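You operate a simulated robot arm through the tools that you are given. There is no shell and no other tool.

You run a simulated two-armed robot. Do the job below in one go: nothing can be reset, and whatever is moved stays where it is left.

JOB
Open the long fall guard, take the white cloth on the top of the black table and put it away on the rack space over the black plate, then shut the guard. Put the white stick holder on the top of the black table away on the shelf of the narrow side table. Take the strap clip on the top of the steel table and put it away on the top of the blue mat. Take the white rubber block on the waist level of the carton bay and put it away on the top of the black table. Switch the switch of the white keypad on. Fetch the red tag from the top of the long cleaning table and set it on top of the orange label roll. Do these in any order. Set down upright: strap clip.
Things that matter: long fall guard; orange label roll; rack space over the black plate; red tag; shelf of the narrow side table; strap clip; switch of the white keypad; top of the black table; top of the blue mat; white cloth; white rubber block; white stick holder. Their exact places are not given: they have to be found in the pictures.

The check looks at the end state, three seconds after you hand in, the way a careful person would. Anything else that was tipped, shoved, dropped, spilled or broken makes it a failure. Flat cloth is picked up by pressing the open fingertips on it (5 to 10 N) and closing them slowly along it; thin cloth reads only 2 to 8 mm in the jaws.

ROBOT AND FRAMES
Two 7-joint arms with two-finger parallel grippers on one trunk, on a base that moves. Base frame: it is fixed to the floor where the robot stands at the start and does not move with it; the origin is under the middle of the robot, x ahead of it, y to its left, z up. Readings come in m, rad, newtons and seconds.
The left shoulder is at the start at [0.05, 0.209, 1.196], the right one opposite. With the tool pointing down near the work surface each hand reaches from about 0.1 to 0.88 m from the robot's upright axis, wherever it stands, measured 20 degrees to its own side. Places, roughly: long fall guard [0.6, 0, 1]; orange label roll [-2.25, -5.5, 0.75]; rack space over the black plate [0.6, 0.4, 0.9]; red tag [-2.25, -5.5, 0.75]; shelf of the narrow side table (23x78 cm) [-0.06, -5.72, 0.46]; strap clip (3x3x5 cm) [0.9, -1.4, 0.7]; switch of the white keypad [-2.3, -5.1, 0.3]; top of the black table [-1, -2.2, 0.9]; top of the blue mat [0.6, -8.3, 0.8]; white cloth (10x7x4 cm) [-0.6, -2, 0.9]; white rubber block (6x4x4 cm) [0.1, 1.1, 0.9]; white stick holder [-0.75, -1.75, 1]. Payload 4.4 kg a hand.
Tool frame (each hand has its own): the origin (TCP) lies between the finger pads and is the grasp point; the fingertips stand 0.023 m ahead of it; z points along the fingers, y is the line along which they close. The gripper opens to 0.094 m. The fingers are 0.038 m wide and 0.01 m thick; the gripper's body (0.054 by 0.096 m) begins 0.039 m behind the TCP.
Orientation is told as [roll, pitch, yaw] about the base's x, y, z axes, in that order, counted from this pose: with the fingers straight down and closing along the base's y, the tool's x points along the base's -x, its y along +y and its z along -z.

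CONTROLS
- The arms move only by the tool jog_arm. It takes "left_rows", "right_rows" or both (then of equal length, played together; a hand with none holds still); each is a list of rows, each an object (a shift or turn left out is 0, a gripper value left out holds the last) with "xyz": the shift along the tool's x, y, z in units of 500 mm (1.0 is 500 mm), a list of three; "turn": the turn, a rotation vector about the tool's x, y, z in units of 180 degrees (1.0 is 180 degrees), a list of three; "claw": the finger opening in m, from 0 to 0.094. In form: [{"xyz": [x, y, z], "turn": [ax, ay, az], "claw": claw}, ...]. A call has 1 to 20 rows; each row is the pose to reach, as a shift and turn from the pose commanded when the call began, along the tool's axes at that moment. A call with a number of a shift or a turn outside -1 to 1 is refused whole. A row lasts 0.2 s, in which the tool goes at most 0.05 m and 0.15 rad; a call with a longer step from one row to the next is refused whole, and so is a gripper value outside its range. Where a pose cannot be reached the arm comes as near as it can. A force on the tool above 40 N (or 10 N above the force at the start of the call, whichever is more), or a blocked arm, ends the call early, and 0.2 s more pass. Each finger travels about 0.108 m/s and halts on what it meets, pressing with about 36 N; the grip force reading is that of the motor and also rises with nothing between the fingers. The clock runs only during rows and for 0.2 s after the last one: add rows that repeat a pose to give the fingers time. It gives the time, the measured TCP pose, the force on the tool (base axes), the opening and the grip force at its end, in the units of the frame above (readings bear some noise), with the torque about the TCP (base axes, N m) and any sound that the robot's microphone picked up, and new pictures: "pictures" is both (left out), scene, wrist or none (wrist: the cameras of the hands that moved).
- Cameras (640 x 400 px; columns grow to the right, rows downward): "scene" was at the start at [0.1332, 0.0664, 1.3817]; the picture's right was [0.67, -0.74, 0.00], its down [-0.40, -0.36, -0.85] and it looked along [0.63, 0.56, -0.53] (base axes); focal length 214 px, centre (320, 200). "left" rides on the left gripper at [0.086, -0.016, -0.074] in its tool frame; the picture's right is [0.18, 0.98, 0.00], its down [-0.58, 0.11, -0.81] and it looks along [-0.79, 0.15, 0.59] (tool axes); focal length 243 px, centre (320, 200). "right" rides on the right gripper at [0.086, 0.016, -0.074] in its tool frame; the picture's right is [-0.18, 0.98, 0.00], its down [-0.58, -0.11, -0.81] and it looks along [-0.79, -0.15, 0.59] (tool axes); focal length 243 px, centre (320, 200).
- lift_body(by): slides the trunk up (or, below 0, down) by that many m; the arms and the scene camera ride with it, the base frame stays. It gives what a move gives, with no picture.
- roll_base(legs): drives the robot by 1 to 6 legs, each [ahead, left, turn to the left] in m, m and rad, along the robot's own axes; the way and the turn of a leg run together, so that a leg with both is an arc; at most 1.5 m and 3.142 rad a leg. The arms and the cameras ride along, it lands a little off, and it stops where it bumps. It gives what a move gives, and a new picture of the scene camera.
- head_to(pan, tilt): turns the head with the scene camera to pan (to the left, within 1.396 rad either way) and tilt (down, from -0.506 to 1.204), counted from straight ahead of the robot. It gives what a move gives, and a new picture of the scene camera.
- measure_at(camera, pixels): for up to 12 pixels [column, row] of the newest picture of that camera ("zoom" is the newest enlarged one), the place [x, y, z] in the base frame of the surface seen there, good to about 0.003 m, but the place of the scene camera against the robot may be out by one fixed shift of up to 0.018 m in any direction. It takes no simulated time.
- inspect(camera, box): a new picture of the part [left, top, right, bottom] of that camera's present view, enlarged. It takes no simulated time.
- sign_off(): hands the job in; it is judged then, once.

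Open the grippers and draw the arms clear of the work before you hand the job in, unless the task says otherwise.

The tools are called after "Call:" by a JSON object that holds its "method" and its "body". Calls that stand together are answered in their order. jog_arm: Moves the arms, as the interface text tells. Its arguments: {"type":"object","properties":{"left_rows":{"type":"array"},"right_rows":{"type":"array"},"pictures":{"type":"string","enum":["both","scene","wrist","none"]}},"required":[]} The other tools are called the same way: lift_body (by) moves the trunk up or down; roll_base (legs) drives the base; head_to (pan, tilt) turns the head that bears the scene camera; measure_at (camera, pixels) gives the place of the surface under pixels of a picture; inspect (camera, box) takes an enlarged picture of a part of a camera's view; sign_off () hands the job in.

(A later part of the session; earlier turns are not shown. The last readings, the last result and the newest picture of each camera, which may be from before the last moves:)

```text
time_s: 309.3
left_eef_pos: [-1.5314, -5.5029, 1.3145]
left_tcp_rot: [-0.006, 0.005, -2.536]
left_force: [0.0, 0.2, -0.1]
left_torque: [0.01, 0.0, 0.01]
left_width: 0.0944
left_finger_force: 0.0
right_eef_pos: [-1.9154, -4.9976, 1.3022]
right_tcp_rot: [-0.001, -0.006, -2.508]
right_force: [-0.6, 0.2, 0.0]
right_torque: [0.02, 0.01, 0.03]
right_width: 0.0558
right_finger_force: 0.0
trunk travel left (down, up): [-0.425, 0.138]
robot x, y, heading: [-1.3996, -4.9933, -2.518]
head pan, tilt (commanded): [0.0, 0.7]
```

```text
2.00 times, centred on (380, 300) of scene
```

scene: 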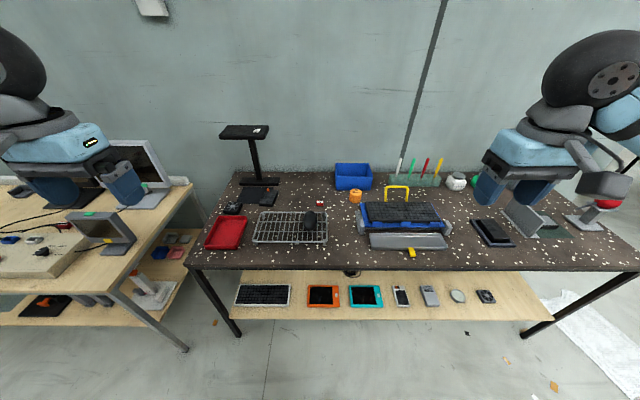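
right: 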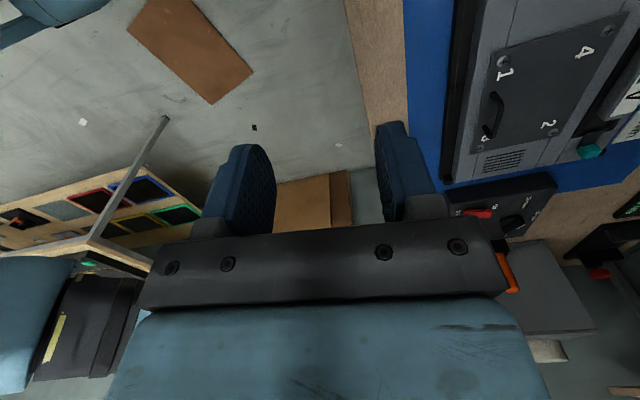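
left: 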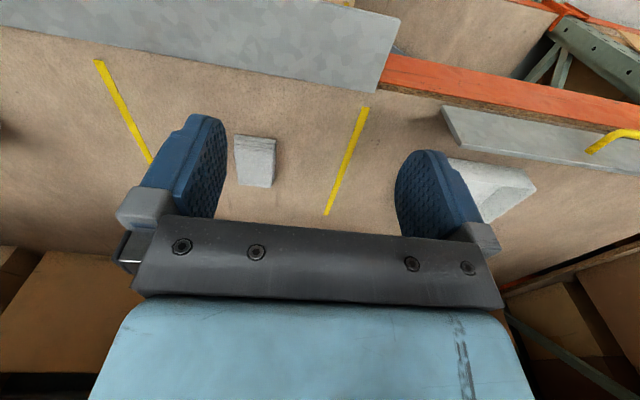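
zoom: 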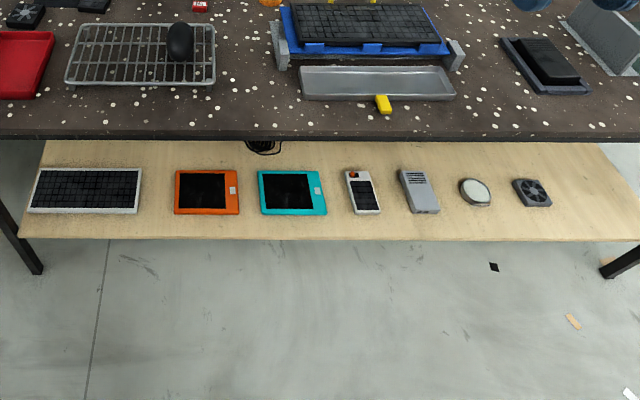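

The FAIL tag is at zoom (159,174) and the roll "HEAT 1" at (301,145). On the lower shelf the small white device at scene (401,296) with a red dot may be the keypad; I enlarge it and the tag.

Call:
{"method": "inspect", "body": {"camera": "scene", "box": [380, 276, 428, 314]}}

Call:
{"method": "measure_at", "body": {"camera": "zoom", "pixels": [[320, 200], [320, 100], [250, 120], [250, 150], [380, 300], [320, 350], [500, 200]]}}

Call:
{"method": "inspect", "body": {"camera": "scene", "box": [304, 184, 374, 214]}}

```text
10.53 times, centred on (404, 295) of scene
```

zoom: 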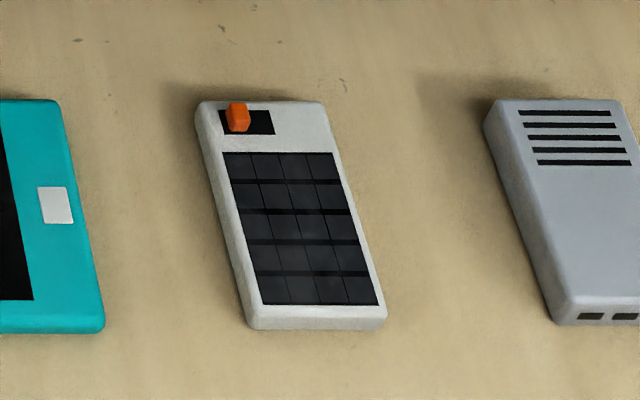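

```text
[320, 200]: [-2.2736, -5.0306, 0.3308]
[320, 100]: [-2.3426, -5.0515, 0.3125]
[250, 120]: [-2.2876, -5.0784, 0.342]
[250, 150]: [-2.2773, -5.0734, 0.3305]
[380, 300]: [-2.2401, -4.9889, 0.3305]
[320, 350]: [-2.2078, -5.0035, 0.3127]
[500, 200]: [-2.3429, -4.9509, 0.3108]
```

```text
9.14 times, centred on (339, 199) of scene
```

zoom: 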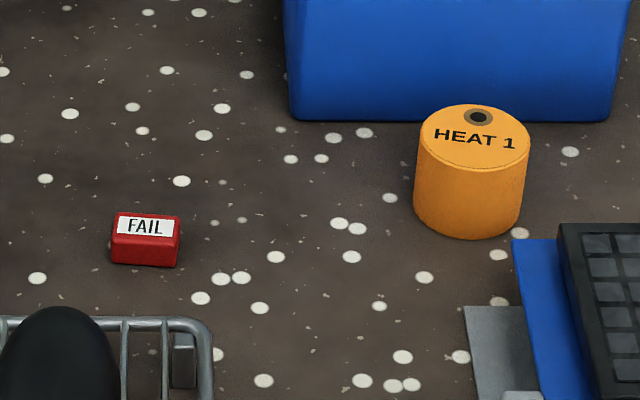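

The keypad is a white device with an orange slide knob at the left end of its slot; I'll push it right. First the tag: I measure the tag and the roll from this picture.

Call:
{"method": "measure_at", "body": {"camera": "zoom", "pixels": [[146, 225], [118, 216], [178, 220], [172, 240], [146, 255], [475, 135], [422, 140], [528, 150], [470, 110], [468, 165], [300, 240], [468, 225]]}}

Call:
{"method": "measure_at", "body": {"camera": "scene", "pixels": [[330, 270], [480, 271], [200, 268], [400, 322], [300, 321], [500, 322], [282, 230], [328, 218]]}}

```text
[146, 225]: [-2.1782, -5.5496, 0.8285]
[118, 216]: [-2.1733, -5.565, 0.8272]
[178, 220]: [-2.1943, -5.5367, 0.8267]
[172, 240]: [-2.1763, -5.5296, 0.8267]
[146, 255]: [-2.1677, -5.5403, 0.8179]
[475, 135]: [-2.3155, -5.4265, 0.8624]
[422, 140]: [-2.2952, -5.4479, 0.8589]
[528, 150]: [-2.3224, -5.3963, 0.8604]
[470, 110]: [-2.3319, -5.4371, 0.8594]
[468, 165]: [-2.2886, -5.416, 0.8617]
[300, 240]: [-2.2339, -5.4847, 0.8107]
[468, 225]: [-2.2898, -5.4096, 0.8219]
```

```text
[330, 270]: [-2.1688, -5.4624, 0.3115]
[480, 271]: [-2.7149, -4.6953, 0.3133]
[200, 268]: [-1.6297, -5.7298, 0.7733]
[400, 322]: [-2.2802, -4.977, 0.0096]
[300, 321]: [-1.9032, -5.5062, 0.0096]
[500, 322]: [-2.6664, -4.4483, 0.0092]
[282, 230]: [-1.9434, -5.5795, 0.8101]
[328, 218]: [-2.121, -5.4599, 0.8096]
```

Tag ≈(-2.181,-5.541) top 0.817; roll top centre ≈(-2.311,-5.419), z 0.85. Both are ~0.96 m off, so I move up: 0.21 m ahead and 0.11 m left.

Call:
{"method": "roll_base", "body": {"legs": [[0.2, 0.11, 0]]}}

Call:
{"method": "head_to", "body": {"pan": -0.1, "tilt": 0.85}}

```text
time_s: 311.1
left_eef_pos: [-1.6263, -5.7103, 1.3157]
left_tcp_rot: [-0.003, 0.006, -2.534]
left_force: [-0.4, -0.5, -0.3]
left_torque: [0.0, -0.01, -0.02]
left_width: 0.0938
left_finger_force: 0.0
right_eef_pos: [-2.0133, -5.2081, 1.3015]
right_tcp_rot: [-0.004, -0.003, -2.507]
right_force: [0.1, -0.1, -0.1]
right_torque: [0.01, 0.01, -0.03]
right_width: 0.0558
right_finger_force: 0.0
trunk travel left (down, up): [-0.425, 0.138]
robot x, y, heading: [-1.4939, -5.2007, -2.513]
head pan, tilt (commanded): [0.0, 0.7]
```

scene: 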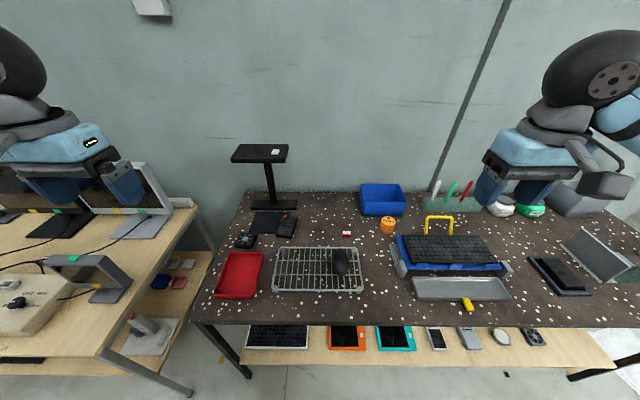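

```text
time_s: 311.8
left_eef_pos: [-1.6259, -5.712, 1.3148]
left_tcp_rot: [-0.005, 0.005, -2.534]
left_force: [-0.2, -0.5, 0.2]
left_torque: [0.02, 0.0, 0.01]
left_width: 0.0941
left_finger_force: 0.0
right_eef_pos: [-2.0126, -5.2081, 1.3028]
right_tcp_rot: [-0.003, -0.003, -2.506]
right_force: [-0.6, -0.1, 0.0]
right_torque: [0.04, -0.03, -0.02]
right_width: 0.0559
right_finger_force: 0.1
trunk travel left (down, up): [-0.425, 0.138]
robot x, y, heading: [-1.4973, -5.2, -2.506]
head pan, tilt (commanded): [-0.099, 0.85]
```

scene: 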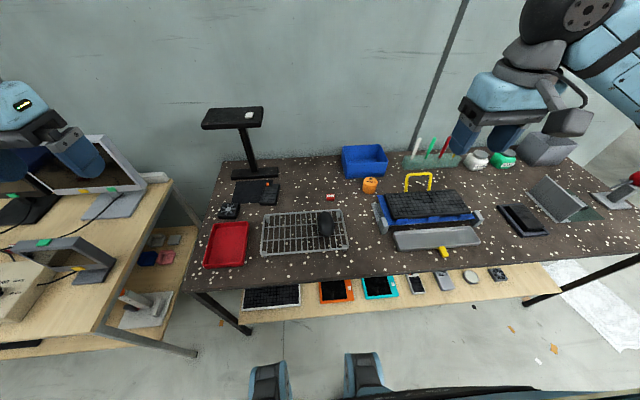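

Robot is at n -4.245, d 3.355. I lower the trunk 0.2 m, then bring the right hand over the tag.

Call:
{"method": "lift_body", "body": {"by": -0.2}}

Call:
{"method": "jog_arm", "body": {"right_rows": [{"xyz": [-0.074, 0.037, 0], "claw": 0.07}, {"xyz": [-0.148, 0.075, 0.01]}, {"xyz": [-0.222, 0.112, 0.03]}, {"xyz": [-0.296, 0.149, 0.07]}, {"xyz": [-0.37, 0.186, 0.11]}, {"xyz": [-0.444, 0.224, 0.15]}, {"xyz": [-0.519, 0.261, 0.19]}, {"xyz": [-0.593, 0.298, 0.23]}, {"xyz": [-0.667, 0.3354, 0.27]}, {"xyz": [-0.667, 0.3354, 0.31]}, {"xyz": [-0.667, 0.3354, 0.31]}]}}

```text
time_s: 313.9
left_eef_pos: [-1.6259, -5.711, 1.1164]
left_tcp_rot: [-0.005, 0.006, -2.534]
left_force: [0.6, -1.2, 0.7]
left_torque: [-0.01, 0.04, 0.02]
left_width: 0.0938
left_finger_force: 0.0
right_eef_pos: [-2.0119, -5.2066, 1.1014]
right_tcp_rot: [-0.003, -0.003, -2.507]
right_force: [-1.1, 0.8, -0.7]
right_torque: [-0.01, 0.0, -0.02]
right_width: 0.056
right_finger_force: 0.1
trunk travel left (down, up): [-0.225, 0.338]
robot x, y, heading: [-1.4997, -5.1937, -2.508]
head pan, tilt (commanded): [-0.099, 0.85]
```

```text
time_s: 316.3
left_eef_pos: [-1.6254, -5.7123, 1.1155]
left_tcp_rot: [-0.005, 0.005, -2.533]
left_force: [0.0, 0.4, 0.0]
left_torque: [0.01, 0.05, 0.0]
left_width: 0.0938
left_finger_force: 0.0
right_eef_pos: [-2.181, -5.5397, 0.9498]
right_tcp_rot: [-0.003, -0.003, -2.507]
right_force: [-0.3, 0.3, -0.3]
right_torque: [0.01, -0.03, 0.0]
right_width: 0.0699
right_finger_force: 0.0
trunk travel left (down, up): [-0.225, 0.338]
robot x, y, heading: [-1.4949, -5.1964, -2.51]
head pan, tilt (commanded): [-0.099, 0.85]
```

scene: 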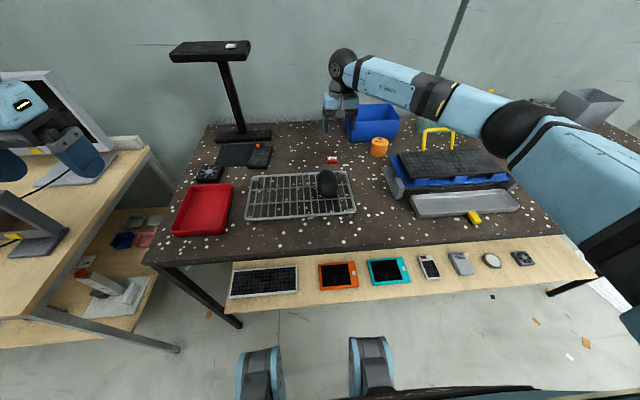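
right: 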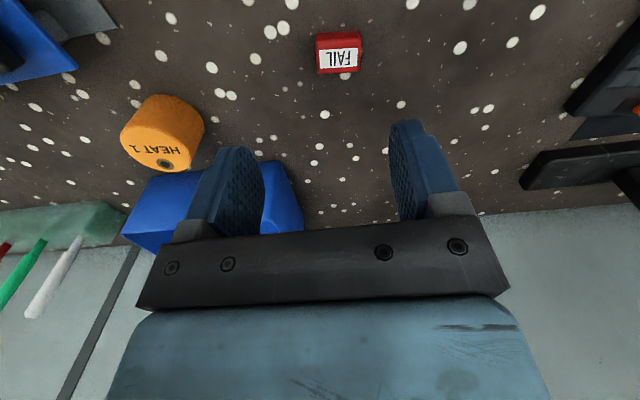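

Tag is visible at (338,52), roll at (160,132). I enlarge and measure both in the wrist view.

Call:
{"method": "inspect", "body": {"camera": "right", "box": [298, 22, 378, 82]}}

Call:
{"method": "measure_at", "body": {"camera": "right", "pixels": [[317, 52], [360, 48], [319, 74], [360, 70], [338, 60], [125, 135], [190, 155], [160, 165], [165, 140], [140, 150], [187, 165], [338, 120]]}}

```text
6.67 times, centred on (338, 52) of right
```

zoom: 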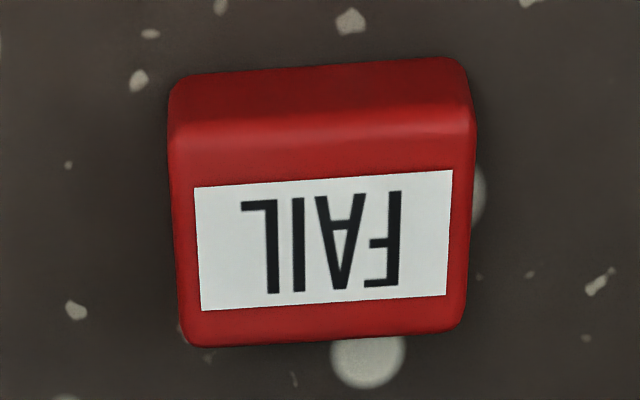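

```text
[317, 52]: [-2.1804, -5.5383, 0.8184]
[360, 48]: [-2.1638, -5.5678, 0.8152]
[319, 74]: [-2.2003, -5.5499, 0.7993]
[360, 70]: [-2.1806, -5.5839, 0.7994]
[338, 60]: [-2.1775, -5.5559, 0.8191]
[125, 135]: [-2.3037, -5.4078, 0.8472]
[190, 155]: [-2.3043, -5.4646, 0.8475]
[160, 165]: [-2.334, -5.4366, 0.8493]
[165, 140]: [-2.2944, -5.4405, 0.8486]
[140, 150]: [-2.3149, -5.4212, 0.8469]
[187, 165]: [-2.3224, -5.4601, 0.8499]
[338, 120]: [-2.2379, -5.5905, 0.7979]
```

Call:
{"method": "measure_at", "body": {"camera": "zoom", "pixels": [[185, 145], [462, 125], [455, 318], [200, 335], [322, 240], [180, 90], [460, 70], [80, 200]]}}

Call:
{"method": "inspect", "body": {"camera": "right", "box": [110, 80, 222, 180]}}

```text
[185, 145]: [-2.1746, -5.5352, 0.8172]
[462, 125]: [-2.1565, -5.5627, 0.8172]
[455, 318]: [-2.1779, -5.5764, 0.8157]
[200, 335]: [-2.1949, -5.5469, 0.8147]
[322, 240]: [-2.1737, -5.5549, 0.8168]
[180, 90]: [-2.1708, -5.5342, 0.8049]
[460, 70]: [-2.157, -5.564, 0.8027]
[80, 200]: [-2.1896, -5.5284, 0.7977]
```

```text
4.00 times, centred on (166, 130) of right
```

zoom: 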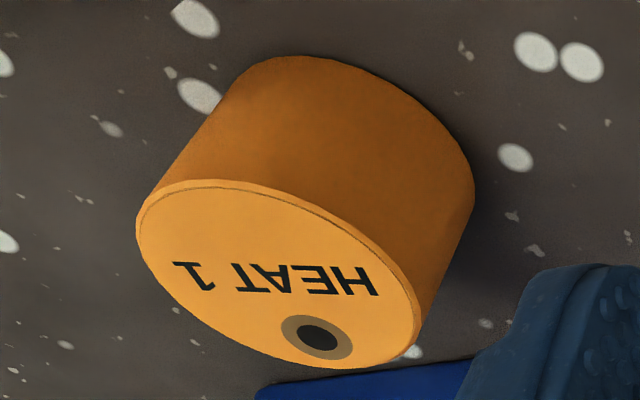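

Call:
{"method": "measure_at", "body": {"camera": "zoom", "pixels": [[278, 273], [145, 225], [412, 322], [220, 188], [340, 360], [318, 338], [200, 300], [360, 235]]}}

```text
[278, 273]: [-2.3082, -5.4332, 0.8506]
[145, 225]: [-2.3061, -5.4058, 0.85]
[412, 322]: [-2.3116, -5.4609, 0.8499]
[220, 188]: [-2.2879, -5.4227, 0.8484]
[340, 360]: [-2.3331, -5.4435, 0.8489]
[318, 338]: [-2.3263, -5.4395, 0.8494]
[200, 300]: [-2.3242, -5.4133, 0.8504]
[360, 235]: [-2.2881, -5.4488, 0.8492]
```

Tag centre (-2.176,-5.555), facing -58°, table 0.798, tag top 0.8165; roll top centre (-2.309,-5.433), z 0.8495. I lower onto the tag.

Call:
{"method": "jog_arm", "body": {"right_rows": [{"xyz": [-0.0104, 0.031, 0.06], "turn": [0, 0, 0.026]}, {"xyz": [-0.0104, 0.031, 0.13], "turn": [0, 0, 0.026]}, {"xyz": [-0.0104, 0.031, 0.2], "turn": [0, 0, 0.026]}, {"xyz": [-0.0104, 0.031, 0.235], "turn": [0, 0, 0.026]}, {"xyz": [-0.0104, 0.031, 0.2506], "turn": [0, 0, 0.026]}, {"xyz": [-0.0104, 0.031, 0.2506], "turn": [0, 0, 0.026]}], "pictures": "wrist"}}

```text
time_s: 317.7
left_eef_pos: [-1.6248, -5.7105, 1.1162]
left_tcp_rot: [-0.005, 0.005, -2.536]
left_force: [0.1, 0.1, -0.8]
left_torque: [0.0, 0.0, -0.01]
left_width: 0.0943
left_finger_force: 0.0
right_eef_pos: [-2.1766, -5.5542, 0.8234]
right_tcp_rot: [-0.002, -0.005, -2.587]
right_force: [-0.2, -0.5, -0.1]
right_torque: [-0.02, 0.0, 0.01]
right_width: 0.0699
right_finger_force: 0.0
trunk travel left (down, up): [-0.225, 0.338]
robot x, y, heading: [-1.4927, -5.2007, -2.51]
head pan, tilt (commanded): [-0.099, 0.85]
```

right: 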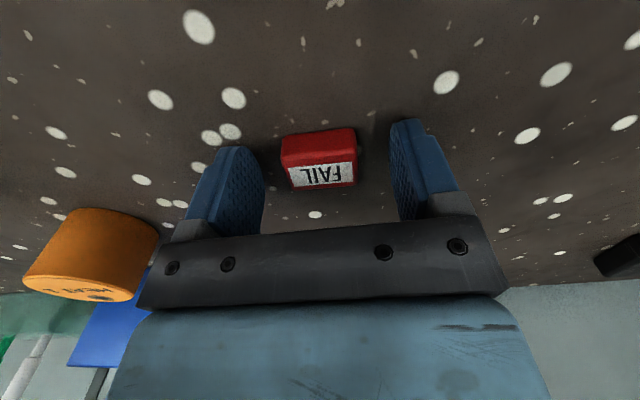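

The tag is centred. I close on it and lift 9 cm.

Call:
{"method": "jog_arm", "body": {"right_rows": [{"claw": 0.055}, {"claw": 0.042}, {"claw": 0.03}, {"claw": 0.02}, {"claw": 0.02}, {"xyz": [0, 0, -0.03]}, {"xyz": [0, 0, -0.08]}, {"xyz": [0, 0, -0.14]}, {"xyz": [0, 0, -0.19]}, {"xyz": [0, 0, -0.19]}], "pictures": "wrist"}}

```text
time_s: 319.9
left_eef_pos: [-1.6264, -5.7128, 1.1164]
left_tcp_rot: [-0.006, 0.005, -2.534]
left_force: [0.2, 0.4, 0.3]
left_torque: [0.03, 0.02, -0.01]
left_width: 0.094
left_finger_force: 0.1
right_eef_pos: [-2.1749, -5.5566, 0.9179]
right_tcp_rot: [-0.003, -0.003, -2.59]
right_force: [0.1, 0.4, -0.8]
right_torque: [0.0, -0.01, 0.0]
right_width: 0.0339
right_finger_force: 36.1
trunk travel left (down, up): [-0.225, 0.338]
robot x, y, heading: [-1.4967, -5.199, -2.51]
head pan, tilt (commanded): [-0.099, 0.85]
```

right: 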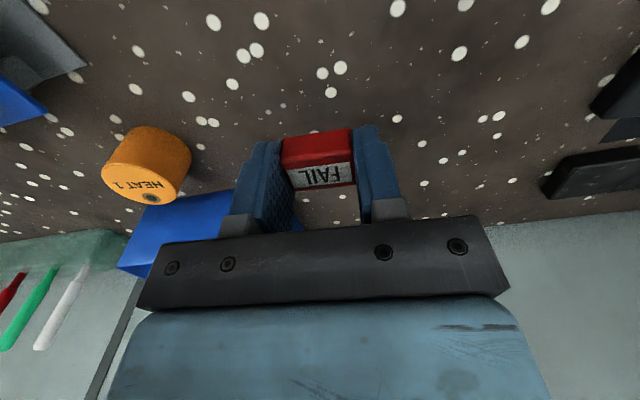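

Tag held (34 mm). I move it over the roll's centre at this height.

Call:
{"method": "jog_arm", "body": {"right_rows": [{"xyz": [-0.022, -0.08, 0]}, {"xyz": [-0.045, -0.16, 0]}, {"xyz": [-0.067, -0.24, 0]}, {"xyz": [-0.088, -0.315, 0]}, {"xyz": [-0.0986, -0.3514, 0]}, {"xyz": [-0.0986, -0.3514, 0]}]}}

```text
time_s: 321.3
left_eef_pos: [-1.6261, -5.7121, 1.1149]
left_tcp_rot: [-0.004, 0.007, -2.533]
left_force: [0.9, 0.8, -0.3]
left_torque: [-0.02, 0.0, 0.01]
left_width: 0.0942
left_finger_force: 0.1
right_eef_pos: [-2.3097, -5.4338, 0.918]
right_tcp_rot: [-0.002, -0.004, -2.588]
right_force: [-0.3, -0.4, 0.2]
right_torque: [0.03, -0.01, 0.0]
right_width: 0.0341
right_finger_force: 36.1
trunk travel left (down, up): [-0.225, 0.338]
robot x, y, heading: [-1.4972, -5.1963, -2.511]
head pan, tilt (commanded): [-0.099, 0.85]
```

scene: 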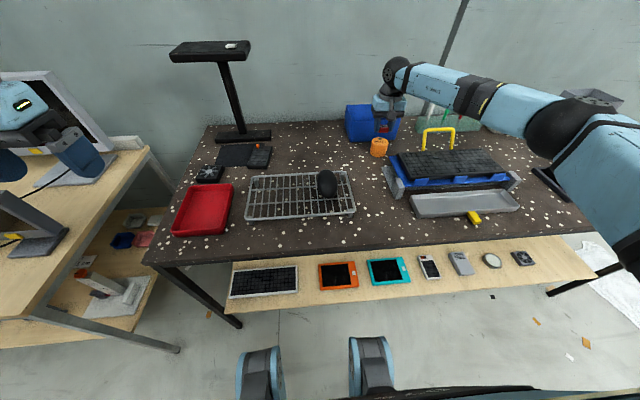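
right: 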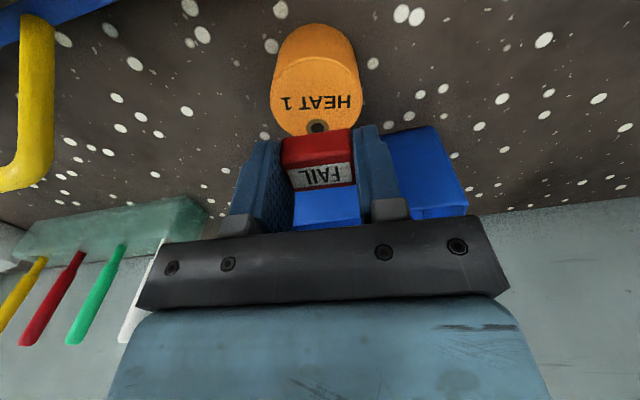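

I check the blue bin's front position and rim height, as it is close behind the roll.

Call:
{"method": "measure_at", "body": {"camera": "right", "pixels": [[420, 150], [440, 195], [400, 135], [330, 205], [450, 180], [300, 100], [335, 105], [318, 75]]}}

Call:
{"method": "measure_at", "body": {"camera": "scene", "pixels": [[350, 112], [395, 120], [372, 137], [360, 130], [350, 135], [378, 147]]}}

```text
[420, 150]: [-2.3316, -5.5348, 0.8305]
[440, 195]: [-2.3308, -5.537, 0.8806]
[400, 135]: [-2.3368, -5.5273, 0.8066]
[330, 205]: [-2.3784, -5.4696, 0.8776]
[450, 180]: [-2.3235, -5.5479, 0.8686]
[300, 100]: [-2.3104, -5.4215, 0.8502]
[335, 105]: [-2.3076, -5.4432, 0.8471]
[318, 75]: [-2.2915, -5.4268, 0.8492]
```

```text
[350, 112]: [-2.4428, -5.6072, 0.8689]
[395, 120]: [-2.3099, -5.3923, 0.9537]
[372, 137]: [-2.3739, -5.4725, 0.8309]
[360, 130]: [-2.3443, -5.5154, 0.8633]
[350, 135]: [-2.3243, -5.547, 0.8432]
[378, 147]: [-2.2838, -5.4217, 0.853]
```

Bin front is 7.6 cm behind; fine. I lower the tag to just above the roll's top, then in 1 mm steps to contact.

Call:
{"method": "jog_arm", "body": {"right_rows": [{"xyz": [0, 0, 0.03]}, {"xyz": [0, 0, 0.06]}, {"xyz": [0, 0, 0.078]}, {"xyz": [0, 0, 0.078]}], "pictures": "wrist"}}

Call:
{"method": "jog_arm", "body": {"right_rows": [{"xyz": [0, 0, 0.002]}, {"xyz": [0, 0, 0.004]}, {"xyz": [0, 0, 0.004]}], "pictures": "none"}}

```text
time_s: 322.3
left_eef_pos: [-1.625, -5.7114, 1.1153]
left_tcp_rot: [-0.003, 0.005, -2.534]
left_force: [-0.2, 0.0, -1.1]
left_torque: [-0.02, 0.02, 0.0]
left_width: 0.0938
left_finger_force: 0.1
right_eef_pos: [-2.3104, -5.4339, 0.8774]
right_tcp_rot: [-0.001, -0.005, -2.587]
right_force: [0.4, -0.5, -0.5]
right_torque: [0.01, 0.01, -0.05]
right_width: 0.034
right_finger_force: 35.8
trunk travel left (down, up): [-0.225, 0.338]
robot x, y, heading: [-1.4956, -5.1995, -2.51]
head pan, tilt (commanded): [-0.099, 0.85]
```

right: 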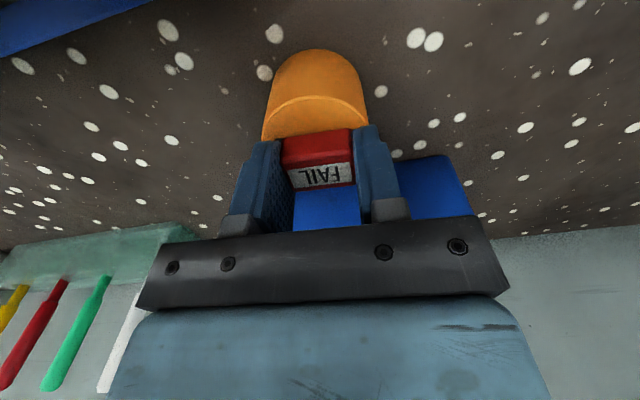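

```text
time_s: 323.1
left_eef_pos: [-1.626, -5.7112, 1.1145]
left_tcp_rot: [-0.004, 0.005, -2.534]
left_force: [0.5, -0.3, 0.2]
left_torque: [-0.02, 0.01, 0.01]
left_width: 0.094
left_finger_force: 0.0
right_eef_pos: [-2.3103, -5.4319, 0.8766]
right_tcp_rot: [-0.001, -0.003, -2.588]
right_force: [0.4, 0.3, 0.0]
right_torque: [0.02, -0.02, -0.01]
right_width: 0.0342
right_finger_force: 35.8
trunk travel left (down, up): [-0.225, 0.338]
robot x, y, heading: [-1.4942, -5.2003, -2.508]
head pan, tilt (commanded): [-0.099, 0.85]
```

No contact yet at 0.8766; I step down 1 mm more at a time.

Call:
{"method": "jog_arm", "body": {"right_rows": [{"xyz": [0, 0, 0.002]}, {"xyz": [0, 0, 0.002]}], "pictures": "none"}}

Call:
{"method": "jog_arm", "body": {"right_rows": [{"xyz": [0, 0, 0.002]}, {"xyz": [0, 0, 0.002]}], "pictures": "none"}}

```text
time_s: 323.7
left_eef_pos: [-1.6256, -5.7115, 1.1151]
left_tcp_rot: [-0.005, 0.004, -2.536]
left_force: [0.1, -0.4, 0.2]
left_torque: [0.02, -0.01, -0.02]
left_width: 0.0939
left_finger_force: 0.0
right_eef_pos: [-2.3106, -5.4325, 0.8762]
right_tcp_rot: [-0.005, -0.005, -2.588]
right_force: [0.1, 0.3, 0.8]
right_torque: [-0.02, 0.01, 0.01]
right_width: 0.0341
right_finger_force: 36.0
trunk travel left (down, up): [-0.225, 0.338]
robot x, y, heading: [-1.4958, -5.1976, -2.509]
head pan, tilt (commanded): [-0.099, 0.85]
```

```text
time_s: 324.3
left_eef_pos: [-1.6255, -5.7114, 1.115]
left_tcp_rot: [-0.006, 0.007, -2.535]
left_force: [-0.2, 1.3, -0.6]
left_torque: [0.02, 0.02, -0.03]
left_width: 0.0941
left_finger_force: 0.1
right_eef_pos: [-2.3092, -5.4324, 0.8751]
right_tcp_rot: [-0.003, -0.002, -2.588]
right_force: [-0.1, -0.3, 0.5]
right_torque: [0.0, 0.0, 0.0]
right_width: 0.0342
right_finger_force: 36.0
trunk travel left (down, up): [-0.225, 0.338]
robot x, y, heading: [-1.4969, -5.1983, -2.511]
head pan, tilt (commanded): [-0.099, 0.85]
```

Call:
{"method": "jog_arm", "body": {"right_rows": [{"xyz": [0, 0, 0.002]}, {"xyz": [0, 0, 0.002]}], "pictures": "wrist"}}

```text
time_s: 324.9
left_eef_pos: [-1.6249, -5.7121, 1.1153]
left_tcp_rot: [-0.005, 0.006, -2.534]
left_force: [0.6, -0.5, -0.2]
left_torque: [0.02, 0.0, -0.03]
left_width: 0.0941
left_finger_force: 0.1
right_eef_pos: [-2.3106, -5.4321, 0.8736]
right_tcp_rot: [-0.001, -0.004, -2.587]
right_force: [0.1, 0.8, 0.8]
right_torque: [-0.03, 0.02, 0.0]
right_width: 0.0343
right_finger_force: 35.6
trunk travel left (down, up): [-0.225, 0.338]
robot x, y, heading: [-1.4968, -5.2, -2.511]
head pan, tilt (commanded): [-0.099, 0.85]
```

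right: 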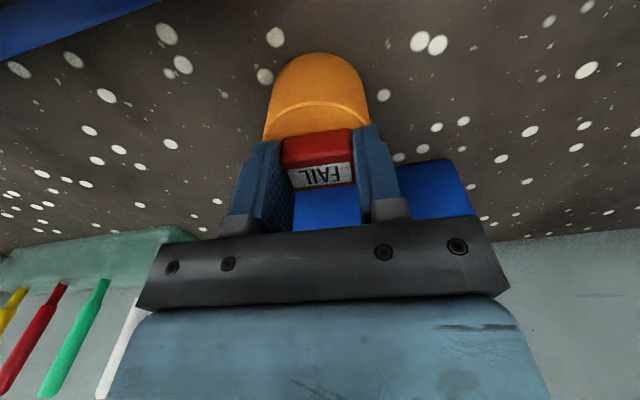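

The tag's base must be within a millimetre of the roll's top. I open the fingers slowly here.

Call:
{"method": "jog_arm", "body": {"right_rows": [{"xyz": [0, 0, 0.001]}, {"xyz": [0, 0, 0.001], "claw": 0.038}, {"xyz": [0, 0, 0.001], "claw": 0.044}, {"xyz": [0, 0, 0.001], "claw": 0.052}, {"xyz": [0, 0, 0.001], "claw": 0.06}, {"xyz": [0, 0, 0.001], "claw": 0.066}, {"xyz": [0, 0, 0.001], "claw": 0.066}], "pictures": "wrist"}}

```text
time_s: 326.5
left_eef_pos: [-1.6265, -5.7111, 1.115]
left_tcp_rot: [-0.005, 0.005, -2.534]
left_force: [-0.6, 0.4, 0.0]
left_torque: [0.0, 0.0, 0.0]
left_width: 0.0941
left_finger_force: 0.0
right_eef_pos: [-2.3094, -5.4312, 0.8735]
right_tcp_rot: [-0.003, -0.004, -2.589]
right_force: [0.2, 0.6, 0.1]
right_torque: [0.02, 0.0, 0.01]
right_width: 0.0659
right_finger_force: 0.0
trunk travel left (down, up): [-0.225, 0.338]
robot x, y, heading: [-1.4985, -5.2022, -2.509]
head pan, tilt (commanded): [-0.099, 0.85]
```

right: 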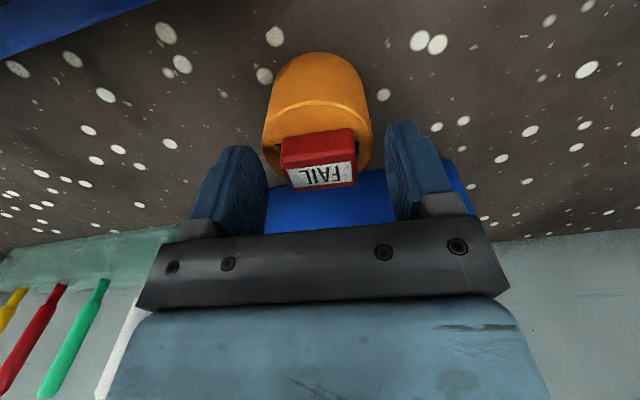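

The tag rests on the roll. I lift straight up and back off, then verify.

Call:
{"method": "jog_arm", "body": {"right_rows": [{"xyz": [0, 0, -0.03]}, {"xyz": [0, 0, -0.09]}, {"xyz": [0, 0, -0.17]}, {"xyz": [0, 0, -0.25]}, {"xyz": [0.05, 0, -0.33]}, {"xyz": [0.13, 0, -0.36]}, {"xyz": [0.21, 0, -0.36]}, {"xyz": [0.3, -0.02, -0.36]}, {"xyz": [0.39, -0.04, -0.36]}, {"xyz": [0.48, -0.06, -0.36]}, {"xyz": [0.56, -0.06, -0.36]}, {"xyz": [0.62, -0.06, -0.36]}]}}

Call:
{"method": "inspect", "body": {"camera": "scene", "box": [320, 110, 440, 180]}}

```text
time_s: 329.1
left_eef_pos: [-1.6257, -5.7119, 1.1157]
left_tcp_rot: [-0.005, 0.006, -2.535]
left_force: [0.3, 0.7, -0.3]
left_torque: [-0.05, -0.01, -0.02]
left_width: 0.0941
left_finger_force: 0.1
right_eef_pos: [-2.0614, -5.2401, 1.0525]
right_tcp_rot: [-0.004, -0.006, -2.587]
right_force: [-0.2, -0.7, 0.3]
right_torque: [-0.02, 0.0, 0.01]
right_width: 0.0661
right_finger_force: 0.1
trunk travel left (down, up): [-0.225, 0.338]
robot x, y, heading: [-1.496, -5.202, -2.509]
head pan, tilt (commanded): [-0.099, 0.85]
```

scene: 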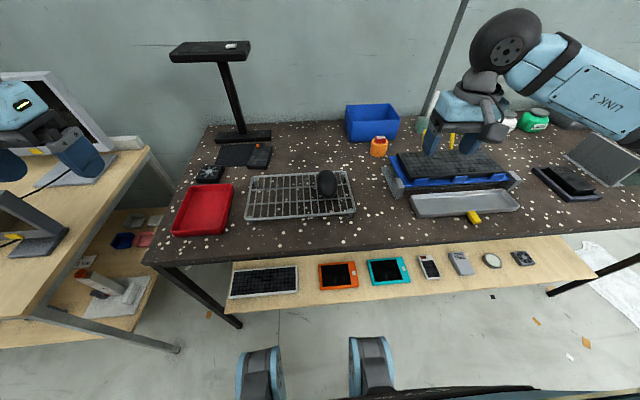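
right: 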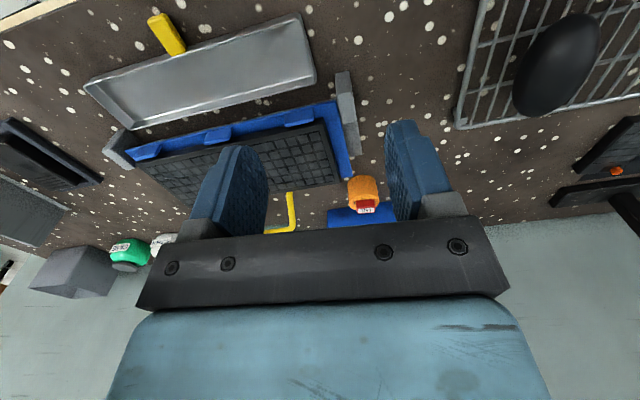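

```text
5.33 times, centred on (380, 145) of scene
```

zoom: 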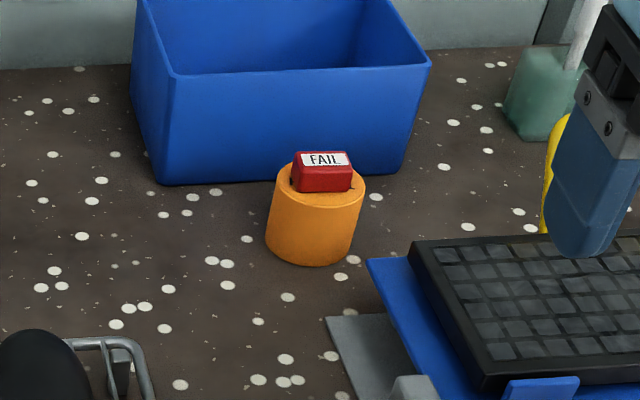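

The red tag sits squarely on the orange roll. Next the keypad on the lower shelf: I back away 0.3 m, shift right 0.365 m and lower the trunk fully.

Call:
{"method": "roll_base", "body": {"legs": [[-0.3, 0, 0], [0, -0.365, 0]]}}

Call:
{"method": "lift_body", "body": {"by": -0.22}}

Call:
{"method": "head_to", "body": {"pan": -0.2, "tilt": 0.6}}

```text
time_s: 334.5
left_eef_pos: [-1.5894, -5.2409, 1.1151]
left_tcp_rot: [-0.005, 0.005, -2.527]
left_force: [0.2, 0.2, -0.5]
left_torque: [-0.01, -0.01, -0.04]
left_width: 0.0941
left_finger_force: 0.0
right_eef_pos: [-2.0282, -4.7748, 1.0519]
right_tcp_rot: [-0.002, -0.004, -2.582]
right_force: [-0.2, -0.9, -0.3]
right_torque: [-0.01, 0.0, 0.06]
right_width: 0.0657
right_finger_force: 0.1
trunk travel left (down, up): [-0.225, 0.338]
robot x, y, heading: [-1.4613, -4.7236, -2.502]
head pan, tilt (commanded): [-0.099, 0.85]
```

scene: 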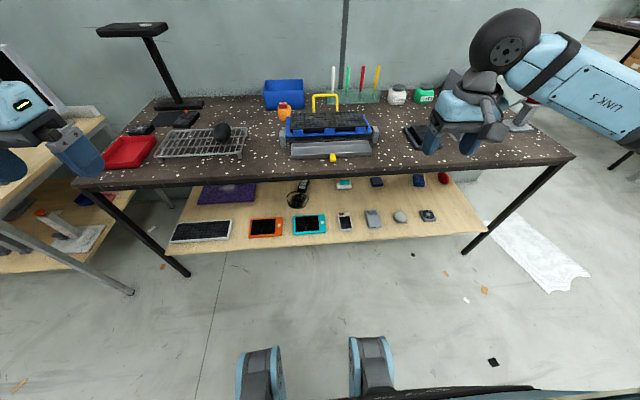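

```text
time_s: 336.9
left_eef_pos: [-1.5884, -5.2408, 0.8948]
left_tcp_rot: [-0.005, 0.006, -2.527]
left_force: [-1.6, 1.3, -0.1]
left_torque: [0.05, 0.0, 0.01]
left_width: 0.0938
left_finger_force: 0.1
right_eef_pos: [-2.0288, -4.7744, 0.834]
right_tcp_rot: [-0.001, -0.003, -2.58]
right_force: [0.1, -0.8, -0.4]
right_torque: [0.0, 0.01, -0.02]
right_width: 0.066
right_finger_force: 0.1
trunk travel left (down, up): [-0.005, 0.558]
robot x, y, heading: [-1.4602, -4.7268, -2.501]
head pan, tilt (commanded): [-0.099, 0.85]
```

```text
time_s: 337.6
left_eef_pos: [-1.5889, -5.2422, 0.8948]
left_tcp_rot: [-0.005, 0.004, -2.527]
left_force: [-0.2, 0.4, 0.1]
left_torque: [0.01, -0.01, -0.01]
left_width: 0.0941
left_finger_force: 0.0
right_eef_pos: [-2.0271, -4.7744, 0.8319]
right_tcp_rot: [-0.001, -0.002, -2.581]
right_force: [-1.5, 0.1, 0.8]
right_torque: [0.02, 0.05, 0.02]
right_width: 0.0661
right_finger_force: 0.1
trunk travel left (down, up): [-0.005, 0.558]
robot x, y, heading: [-1.4624, -4.7275, -2.508]
head pan, tilt (commanded): [-0.201, 0.6]
```

scene: 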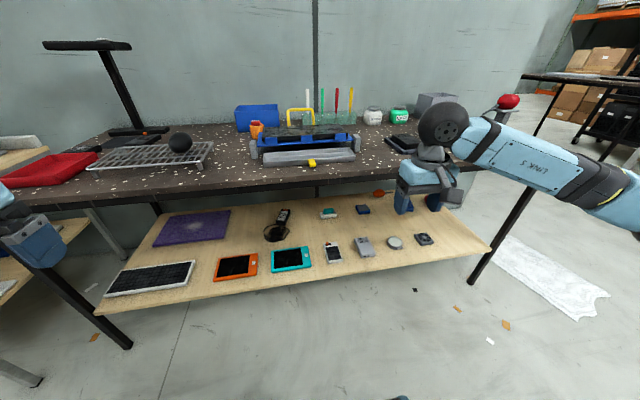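

The shelf is now better visible; the keypad is at (333,252). I enlarge and measure the knob, slot and the table's front edge.

Call:
{"method": "inspect", "body": {"camera": "scene", "box": [313, 235, 361, 269]}}

Call:
{"method": "measure_at", "body": {"camera": "scene", "pixels": [[300, 182], [400, 175], [300, 290], [400, 270], [333, 262], [325, 235]]}}

```text
11.76 times, centred on (337, 252) of scene
```

zoom: 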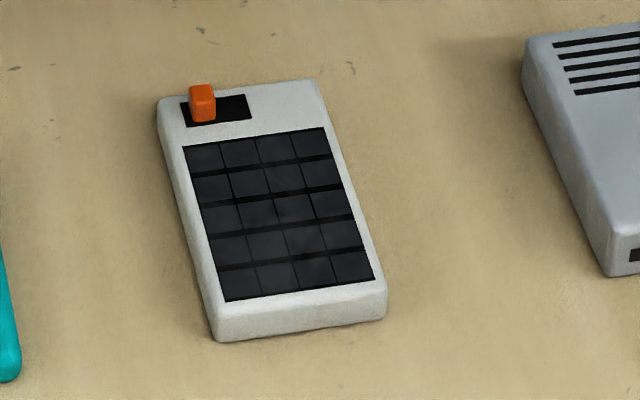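

```text
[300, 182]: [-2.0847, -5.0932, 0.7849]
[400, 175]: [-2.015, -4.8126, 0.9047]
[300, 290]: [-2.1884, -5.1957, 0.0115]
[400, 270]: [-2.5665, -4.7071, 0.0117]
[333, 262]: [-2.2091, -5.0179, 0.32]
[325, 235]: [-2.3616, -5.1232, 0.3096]
```

Call:
{"method": "measure_at", "body": {"camera": "zoom", "pixels": [[201, 90], [203, 112], [193, 100], [213, 100], [186, 122], [248, 117], [245, 97], [165, 105], [315, 85], [220, 320], [380, 290], [270, 200]]}}

```text
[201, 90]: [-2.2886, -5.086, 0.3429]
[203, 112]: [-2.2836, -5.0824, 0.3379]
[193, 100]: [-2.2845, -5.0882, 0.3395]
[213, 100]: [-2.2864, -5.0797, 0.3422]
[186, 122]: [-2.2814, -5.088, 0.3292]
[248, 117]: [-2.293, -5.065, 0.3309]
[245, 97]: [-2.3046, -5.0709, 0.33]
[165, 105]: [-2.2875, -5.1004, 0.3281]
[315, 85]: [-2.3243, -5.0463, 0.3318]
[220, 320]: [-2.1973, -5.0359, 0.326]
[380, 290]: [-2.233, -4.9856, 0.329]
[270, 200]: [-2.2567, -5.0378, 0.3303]
```

Keypad faces the room squarely; knob ≈(-2.288,-5.078), top 0.332, at the slot's left end with ~1.5 cm travel to the right. I close the fingers, tilt the hand forward 0.55 rad and lower it in front of the table's edge.

Call:
{"method": "jog_arm", "body": {"right_rows": [{"xyz": [0, 0.025, 0.05], "turn": [0, -0.02, -0.003], "claw": 0.0}, {"xyz": [-0.005, 0.05, 0.12], "turn": [0, -0.045, -0.006]}, {"xyz": [-0.008, 0.08, 0.19], "turn": [0, -0.07, -0.009]}, {"xyz": [-0.011, 0.11, 0.26], "turn": [0, -0.095, -0.012]}, {"xyz": [-0.014, 0.14, 0.33], "turn": [0, -0.12, -0.014]}, {"xyz": [-0.018, 0.18, 0.4], "turn": [0, -0.145, -0.016]}, {"xyz": [-0.021, 0.22, 0.47], "turn": [0, -0.165, -0.018]}, {"xyz": [-0.0248, 0.25, 0.53], "turn": [0, -0.175, -0.02]}, {"xyz": [-0.0248, 0.264, 0.564], "turn": [0, -0.175, -0.02]}, {"xyz": [-0.0248, 0.264, 0.564], "turn": [0, -0.175, -0.02]}]}}

```text
time_s: 339.8
left_eef_pos: [-1.5885, -5.2419, 0.8954]
left_tcp_rot: [-0.005, 0.004, -2.527]
left_force: [0.2, 0.2, 0.7]
left_torque: [0.04, 0.0, 0.02]
left_width: 0.094
left_finger_force: 0.1
right_eef_pos: [-1.9697, -4.8936, 0.5517]
right_tcp_rot: [-0.02, -0.554, -2.51]
right_force: [-0.3, 0.3, 1.1]
right_torque: [0.01, -0.02, 0.04]
right_width: 0.0001
right_finger_force: 36.4
trunk travel left (down, up): [-0.005, 0.558]
robot x, y, heading: [-1.4658, -4.7291, -2.507]
head pan, tilt (commanded): [-0.201, 0.6]
```

scene: 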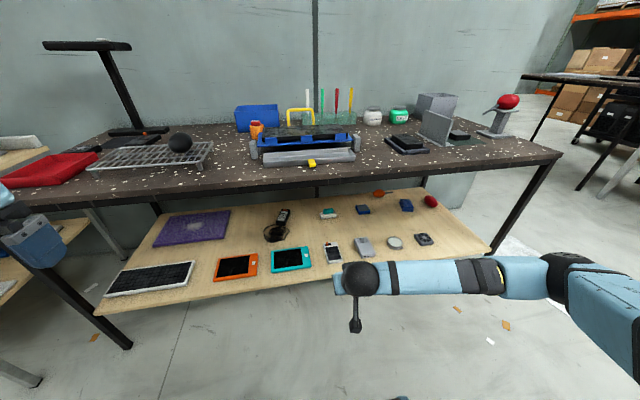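
right: 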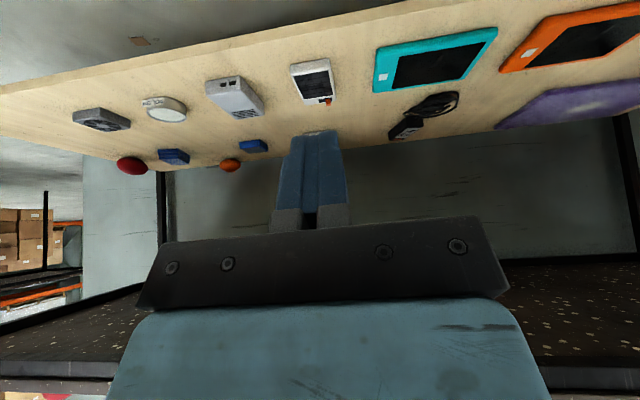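

The hand is in place under table height; the keypad shows at (313,82) in the wrist view. I enlarge and measure the knob with this accurate camera.

Call:
{"method": "inspect", "body": {"camera": "right", "box": [285, 55, 345, 110]}}

```text
7.27 times, centred on (315, 82) of right
```

zoom: 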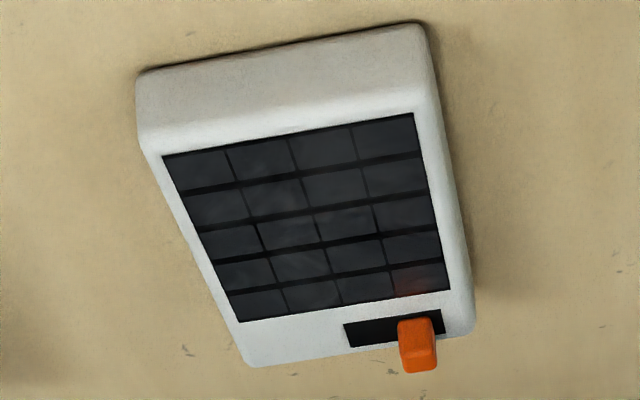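

Call:
{"method": "measure_at", "body": {"camera": "zoom", "pixels": [[405, 345], [428, 345], [402, 325], [430, 320], [418, 365], [350, 340], [390, 345], [440, 325], [465, 325], [300, 345], [350, 325], [250, 355], [200, 330]]}}

```text
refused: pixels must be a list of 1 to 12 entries
```

Call:
{"method": "measure_at", "body": {"camera": "zoom", "pixels": [[405, 345], [428, 345], [402, 325], [430, 320], [418, 365], [350, 340], [390, 345], [440, 325], [465, 325], [300, 345], [250, 355], [200, 330]]}}

```text
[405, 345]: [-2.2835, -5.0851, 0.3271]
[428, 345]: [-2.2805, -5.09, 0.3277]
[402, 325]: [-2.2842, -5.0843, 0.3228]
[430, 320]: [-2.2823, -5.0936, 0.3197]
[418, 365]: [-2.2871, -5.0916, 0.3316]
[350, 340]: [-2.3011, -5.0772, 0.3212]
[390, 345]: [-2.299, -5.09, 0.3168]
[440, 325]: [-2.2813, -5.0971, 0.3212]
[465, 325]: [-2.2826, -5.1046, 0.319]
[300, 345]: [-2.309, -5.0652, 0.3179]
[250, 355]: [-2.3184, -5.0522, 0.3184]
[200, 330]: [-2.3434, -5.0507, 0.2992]
```

Wrist view: knob centre d 2.806, n -4.823, top z 0.3316, keypad top 0.3185; slot's right end at d 2.785. I roll the base 0.17 m ahead (hand passes below the table edge, above the shelf) and re-measure.

Call:
{"method": "roll_base", "body": {"legs": [[0.17, 0, -0.012]]}}

Call:
{"method": "inspect", "body": {"camera": "right", "box": [240, 0, 400, 100]}}

```text
time_s: 341.3
left_eef_pos: [-1.7341, -5.3404, 0.8954]
left_tcp_rot: [-0.004, 0.006, -2.541]
left_force: [-0.4, 0.4, 0.6]
left_torque: [0.03, -0.01, -0.01]
left_width: 0.0941
left_finger_force: 0.0
right_eef_pos: [-2.1119, -4.9872, 0.5517]
right_tcp_rot: [-0.021, -0.553, -2.526]
right_force: [-0.2, 0.2, -0.7]
right_torque: [-0.01, 0.0, 0.03]
right_width: 0.0
right_finger_force: 35.7
trunk travel left (down, up): [-0.005, 0.558]
robot x, y, heading: [-1.6017, -4.8281, -2.518]
head pan, tilt (commanded): [-0.201, 0.6]
```

scene: 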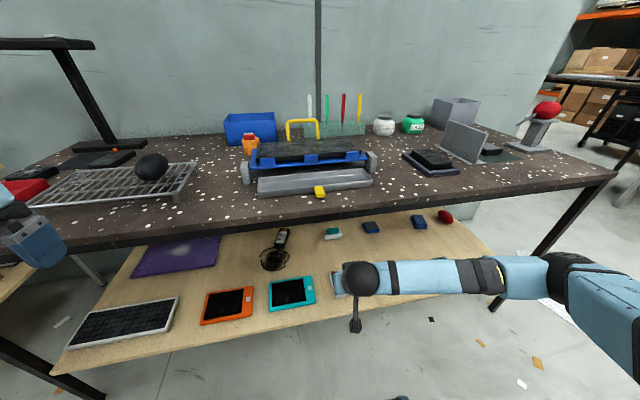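

```text
4.00 times, centred on (320, 50) of right
```

zoom: 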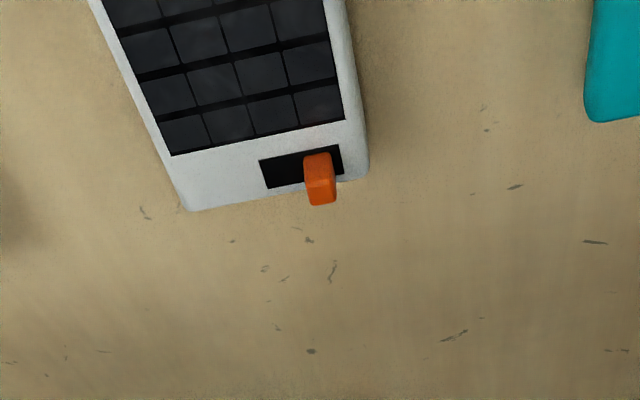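

Call:
{"method": "measure_at", "body": {"camera": "zoom", "pixels": [[308, 165], [330, 165], [318, 160], [320, 200], [309, 195], [333, 195], [265, 175], [338, 155], [355, 165], [300, 190], [240, 180], [420, 200]]}}

```text
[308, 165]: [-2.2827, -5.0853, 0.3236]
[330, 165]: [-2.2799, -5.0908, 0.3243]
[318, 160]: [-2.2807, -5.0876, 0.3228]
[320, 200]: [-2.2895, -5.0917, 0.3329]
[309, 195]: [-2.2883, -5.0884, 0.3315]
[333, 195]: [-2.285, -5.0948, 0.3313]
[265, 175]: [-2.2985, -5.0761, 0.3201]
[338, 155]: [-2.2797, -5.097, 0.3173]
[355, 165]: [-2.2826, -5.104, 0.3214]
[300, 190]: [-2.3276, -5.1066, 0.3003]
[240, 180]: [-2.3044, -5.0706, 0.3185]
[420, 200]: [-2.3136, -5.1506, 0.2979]
```

Knob confirmed: centre d 2.8053, left face ≈2.810, n -4.824. I advance the closed fingers to a point just left of and above it.

Call:
{"method": "jog_arm", "body": {"right_rows": [{"xyz": [-0.03, 0.001, 0.078]}, {"xyz": [-0.06, 0.002, 0.156]}, {"xyz": [-0.09, 0.0035, 0.234]}, {"xyz": [-0.12, 0.005, 0.312]}, {"xyz": [-0.15, 0.006, 0.39]}, {"xyz": [-0.1804, 0.007, 0.4678]}, {"xyz": [-0.1804, 0.007, 0.4678]}]}}

```text
time_s: 342.9
left_eef_pos: [-1.7356, -5.3412, 0.8951]
left_tcp_rot: [-0.005, 0.004, -2.541]
left_force: [1.2, 0.0, -0.5]
left_torque: [-0.01, 0.0, -0.01]
left_width: 0.0941
left_finger_force: 0.0
right_eef_pos: [-2.278, -5.1029, 0.3999]
right_tcp_rot: [-0.022, -0.555, -2.525]
right_force: [0.3, 0.9, -0.1]
right_torque: [0.03, 0.04, -0.01]
right_width: 0.0002
right_finger_force: 36.6
trunk travel left (down, up): [-0.005, 0.558]
robot x, y, heading: [-1.6018, -4.8284, -2.515]
head pan, tilt (commanded): [-0.201, 0.6]
```

scene: 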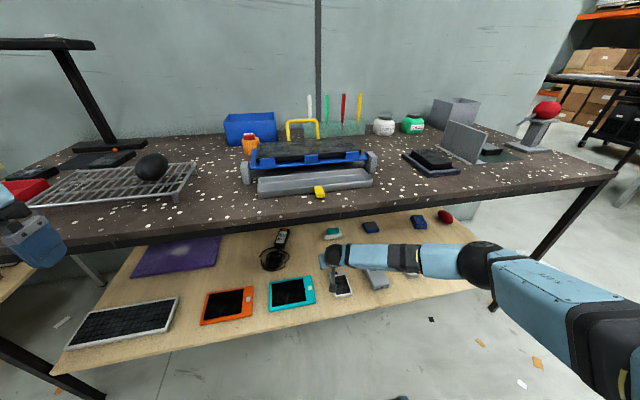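
right: 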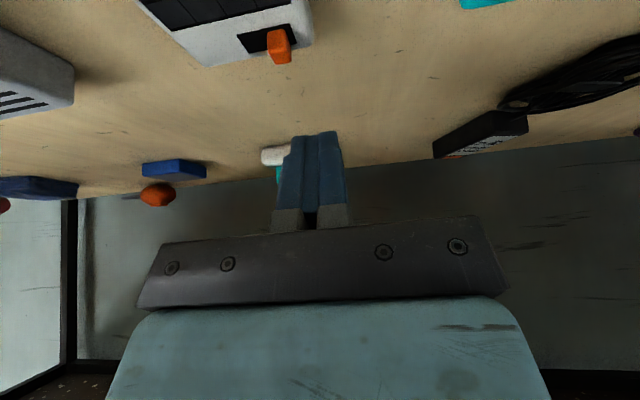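

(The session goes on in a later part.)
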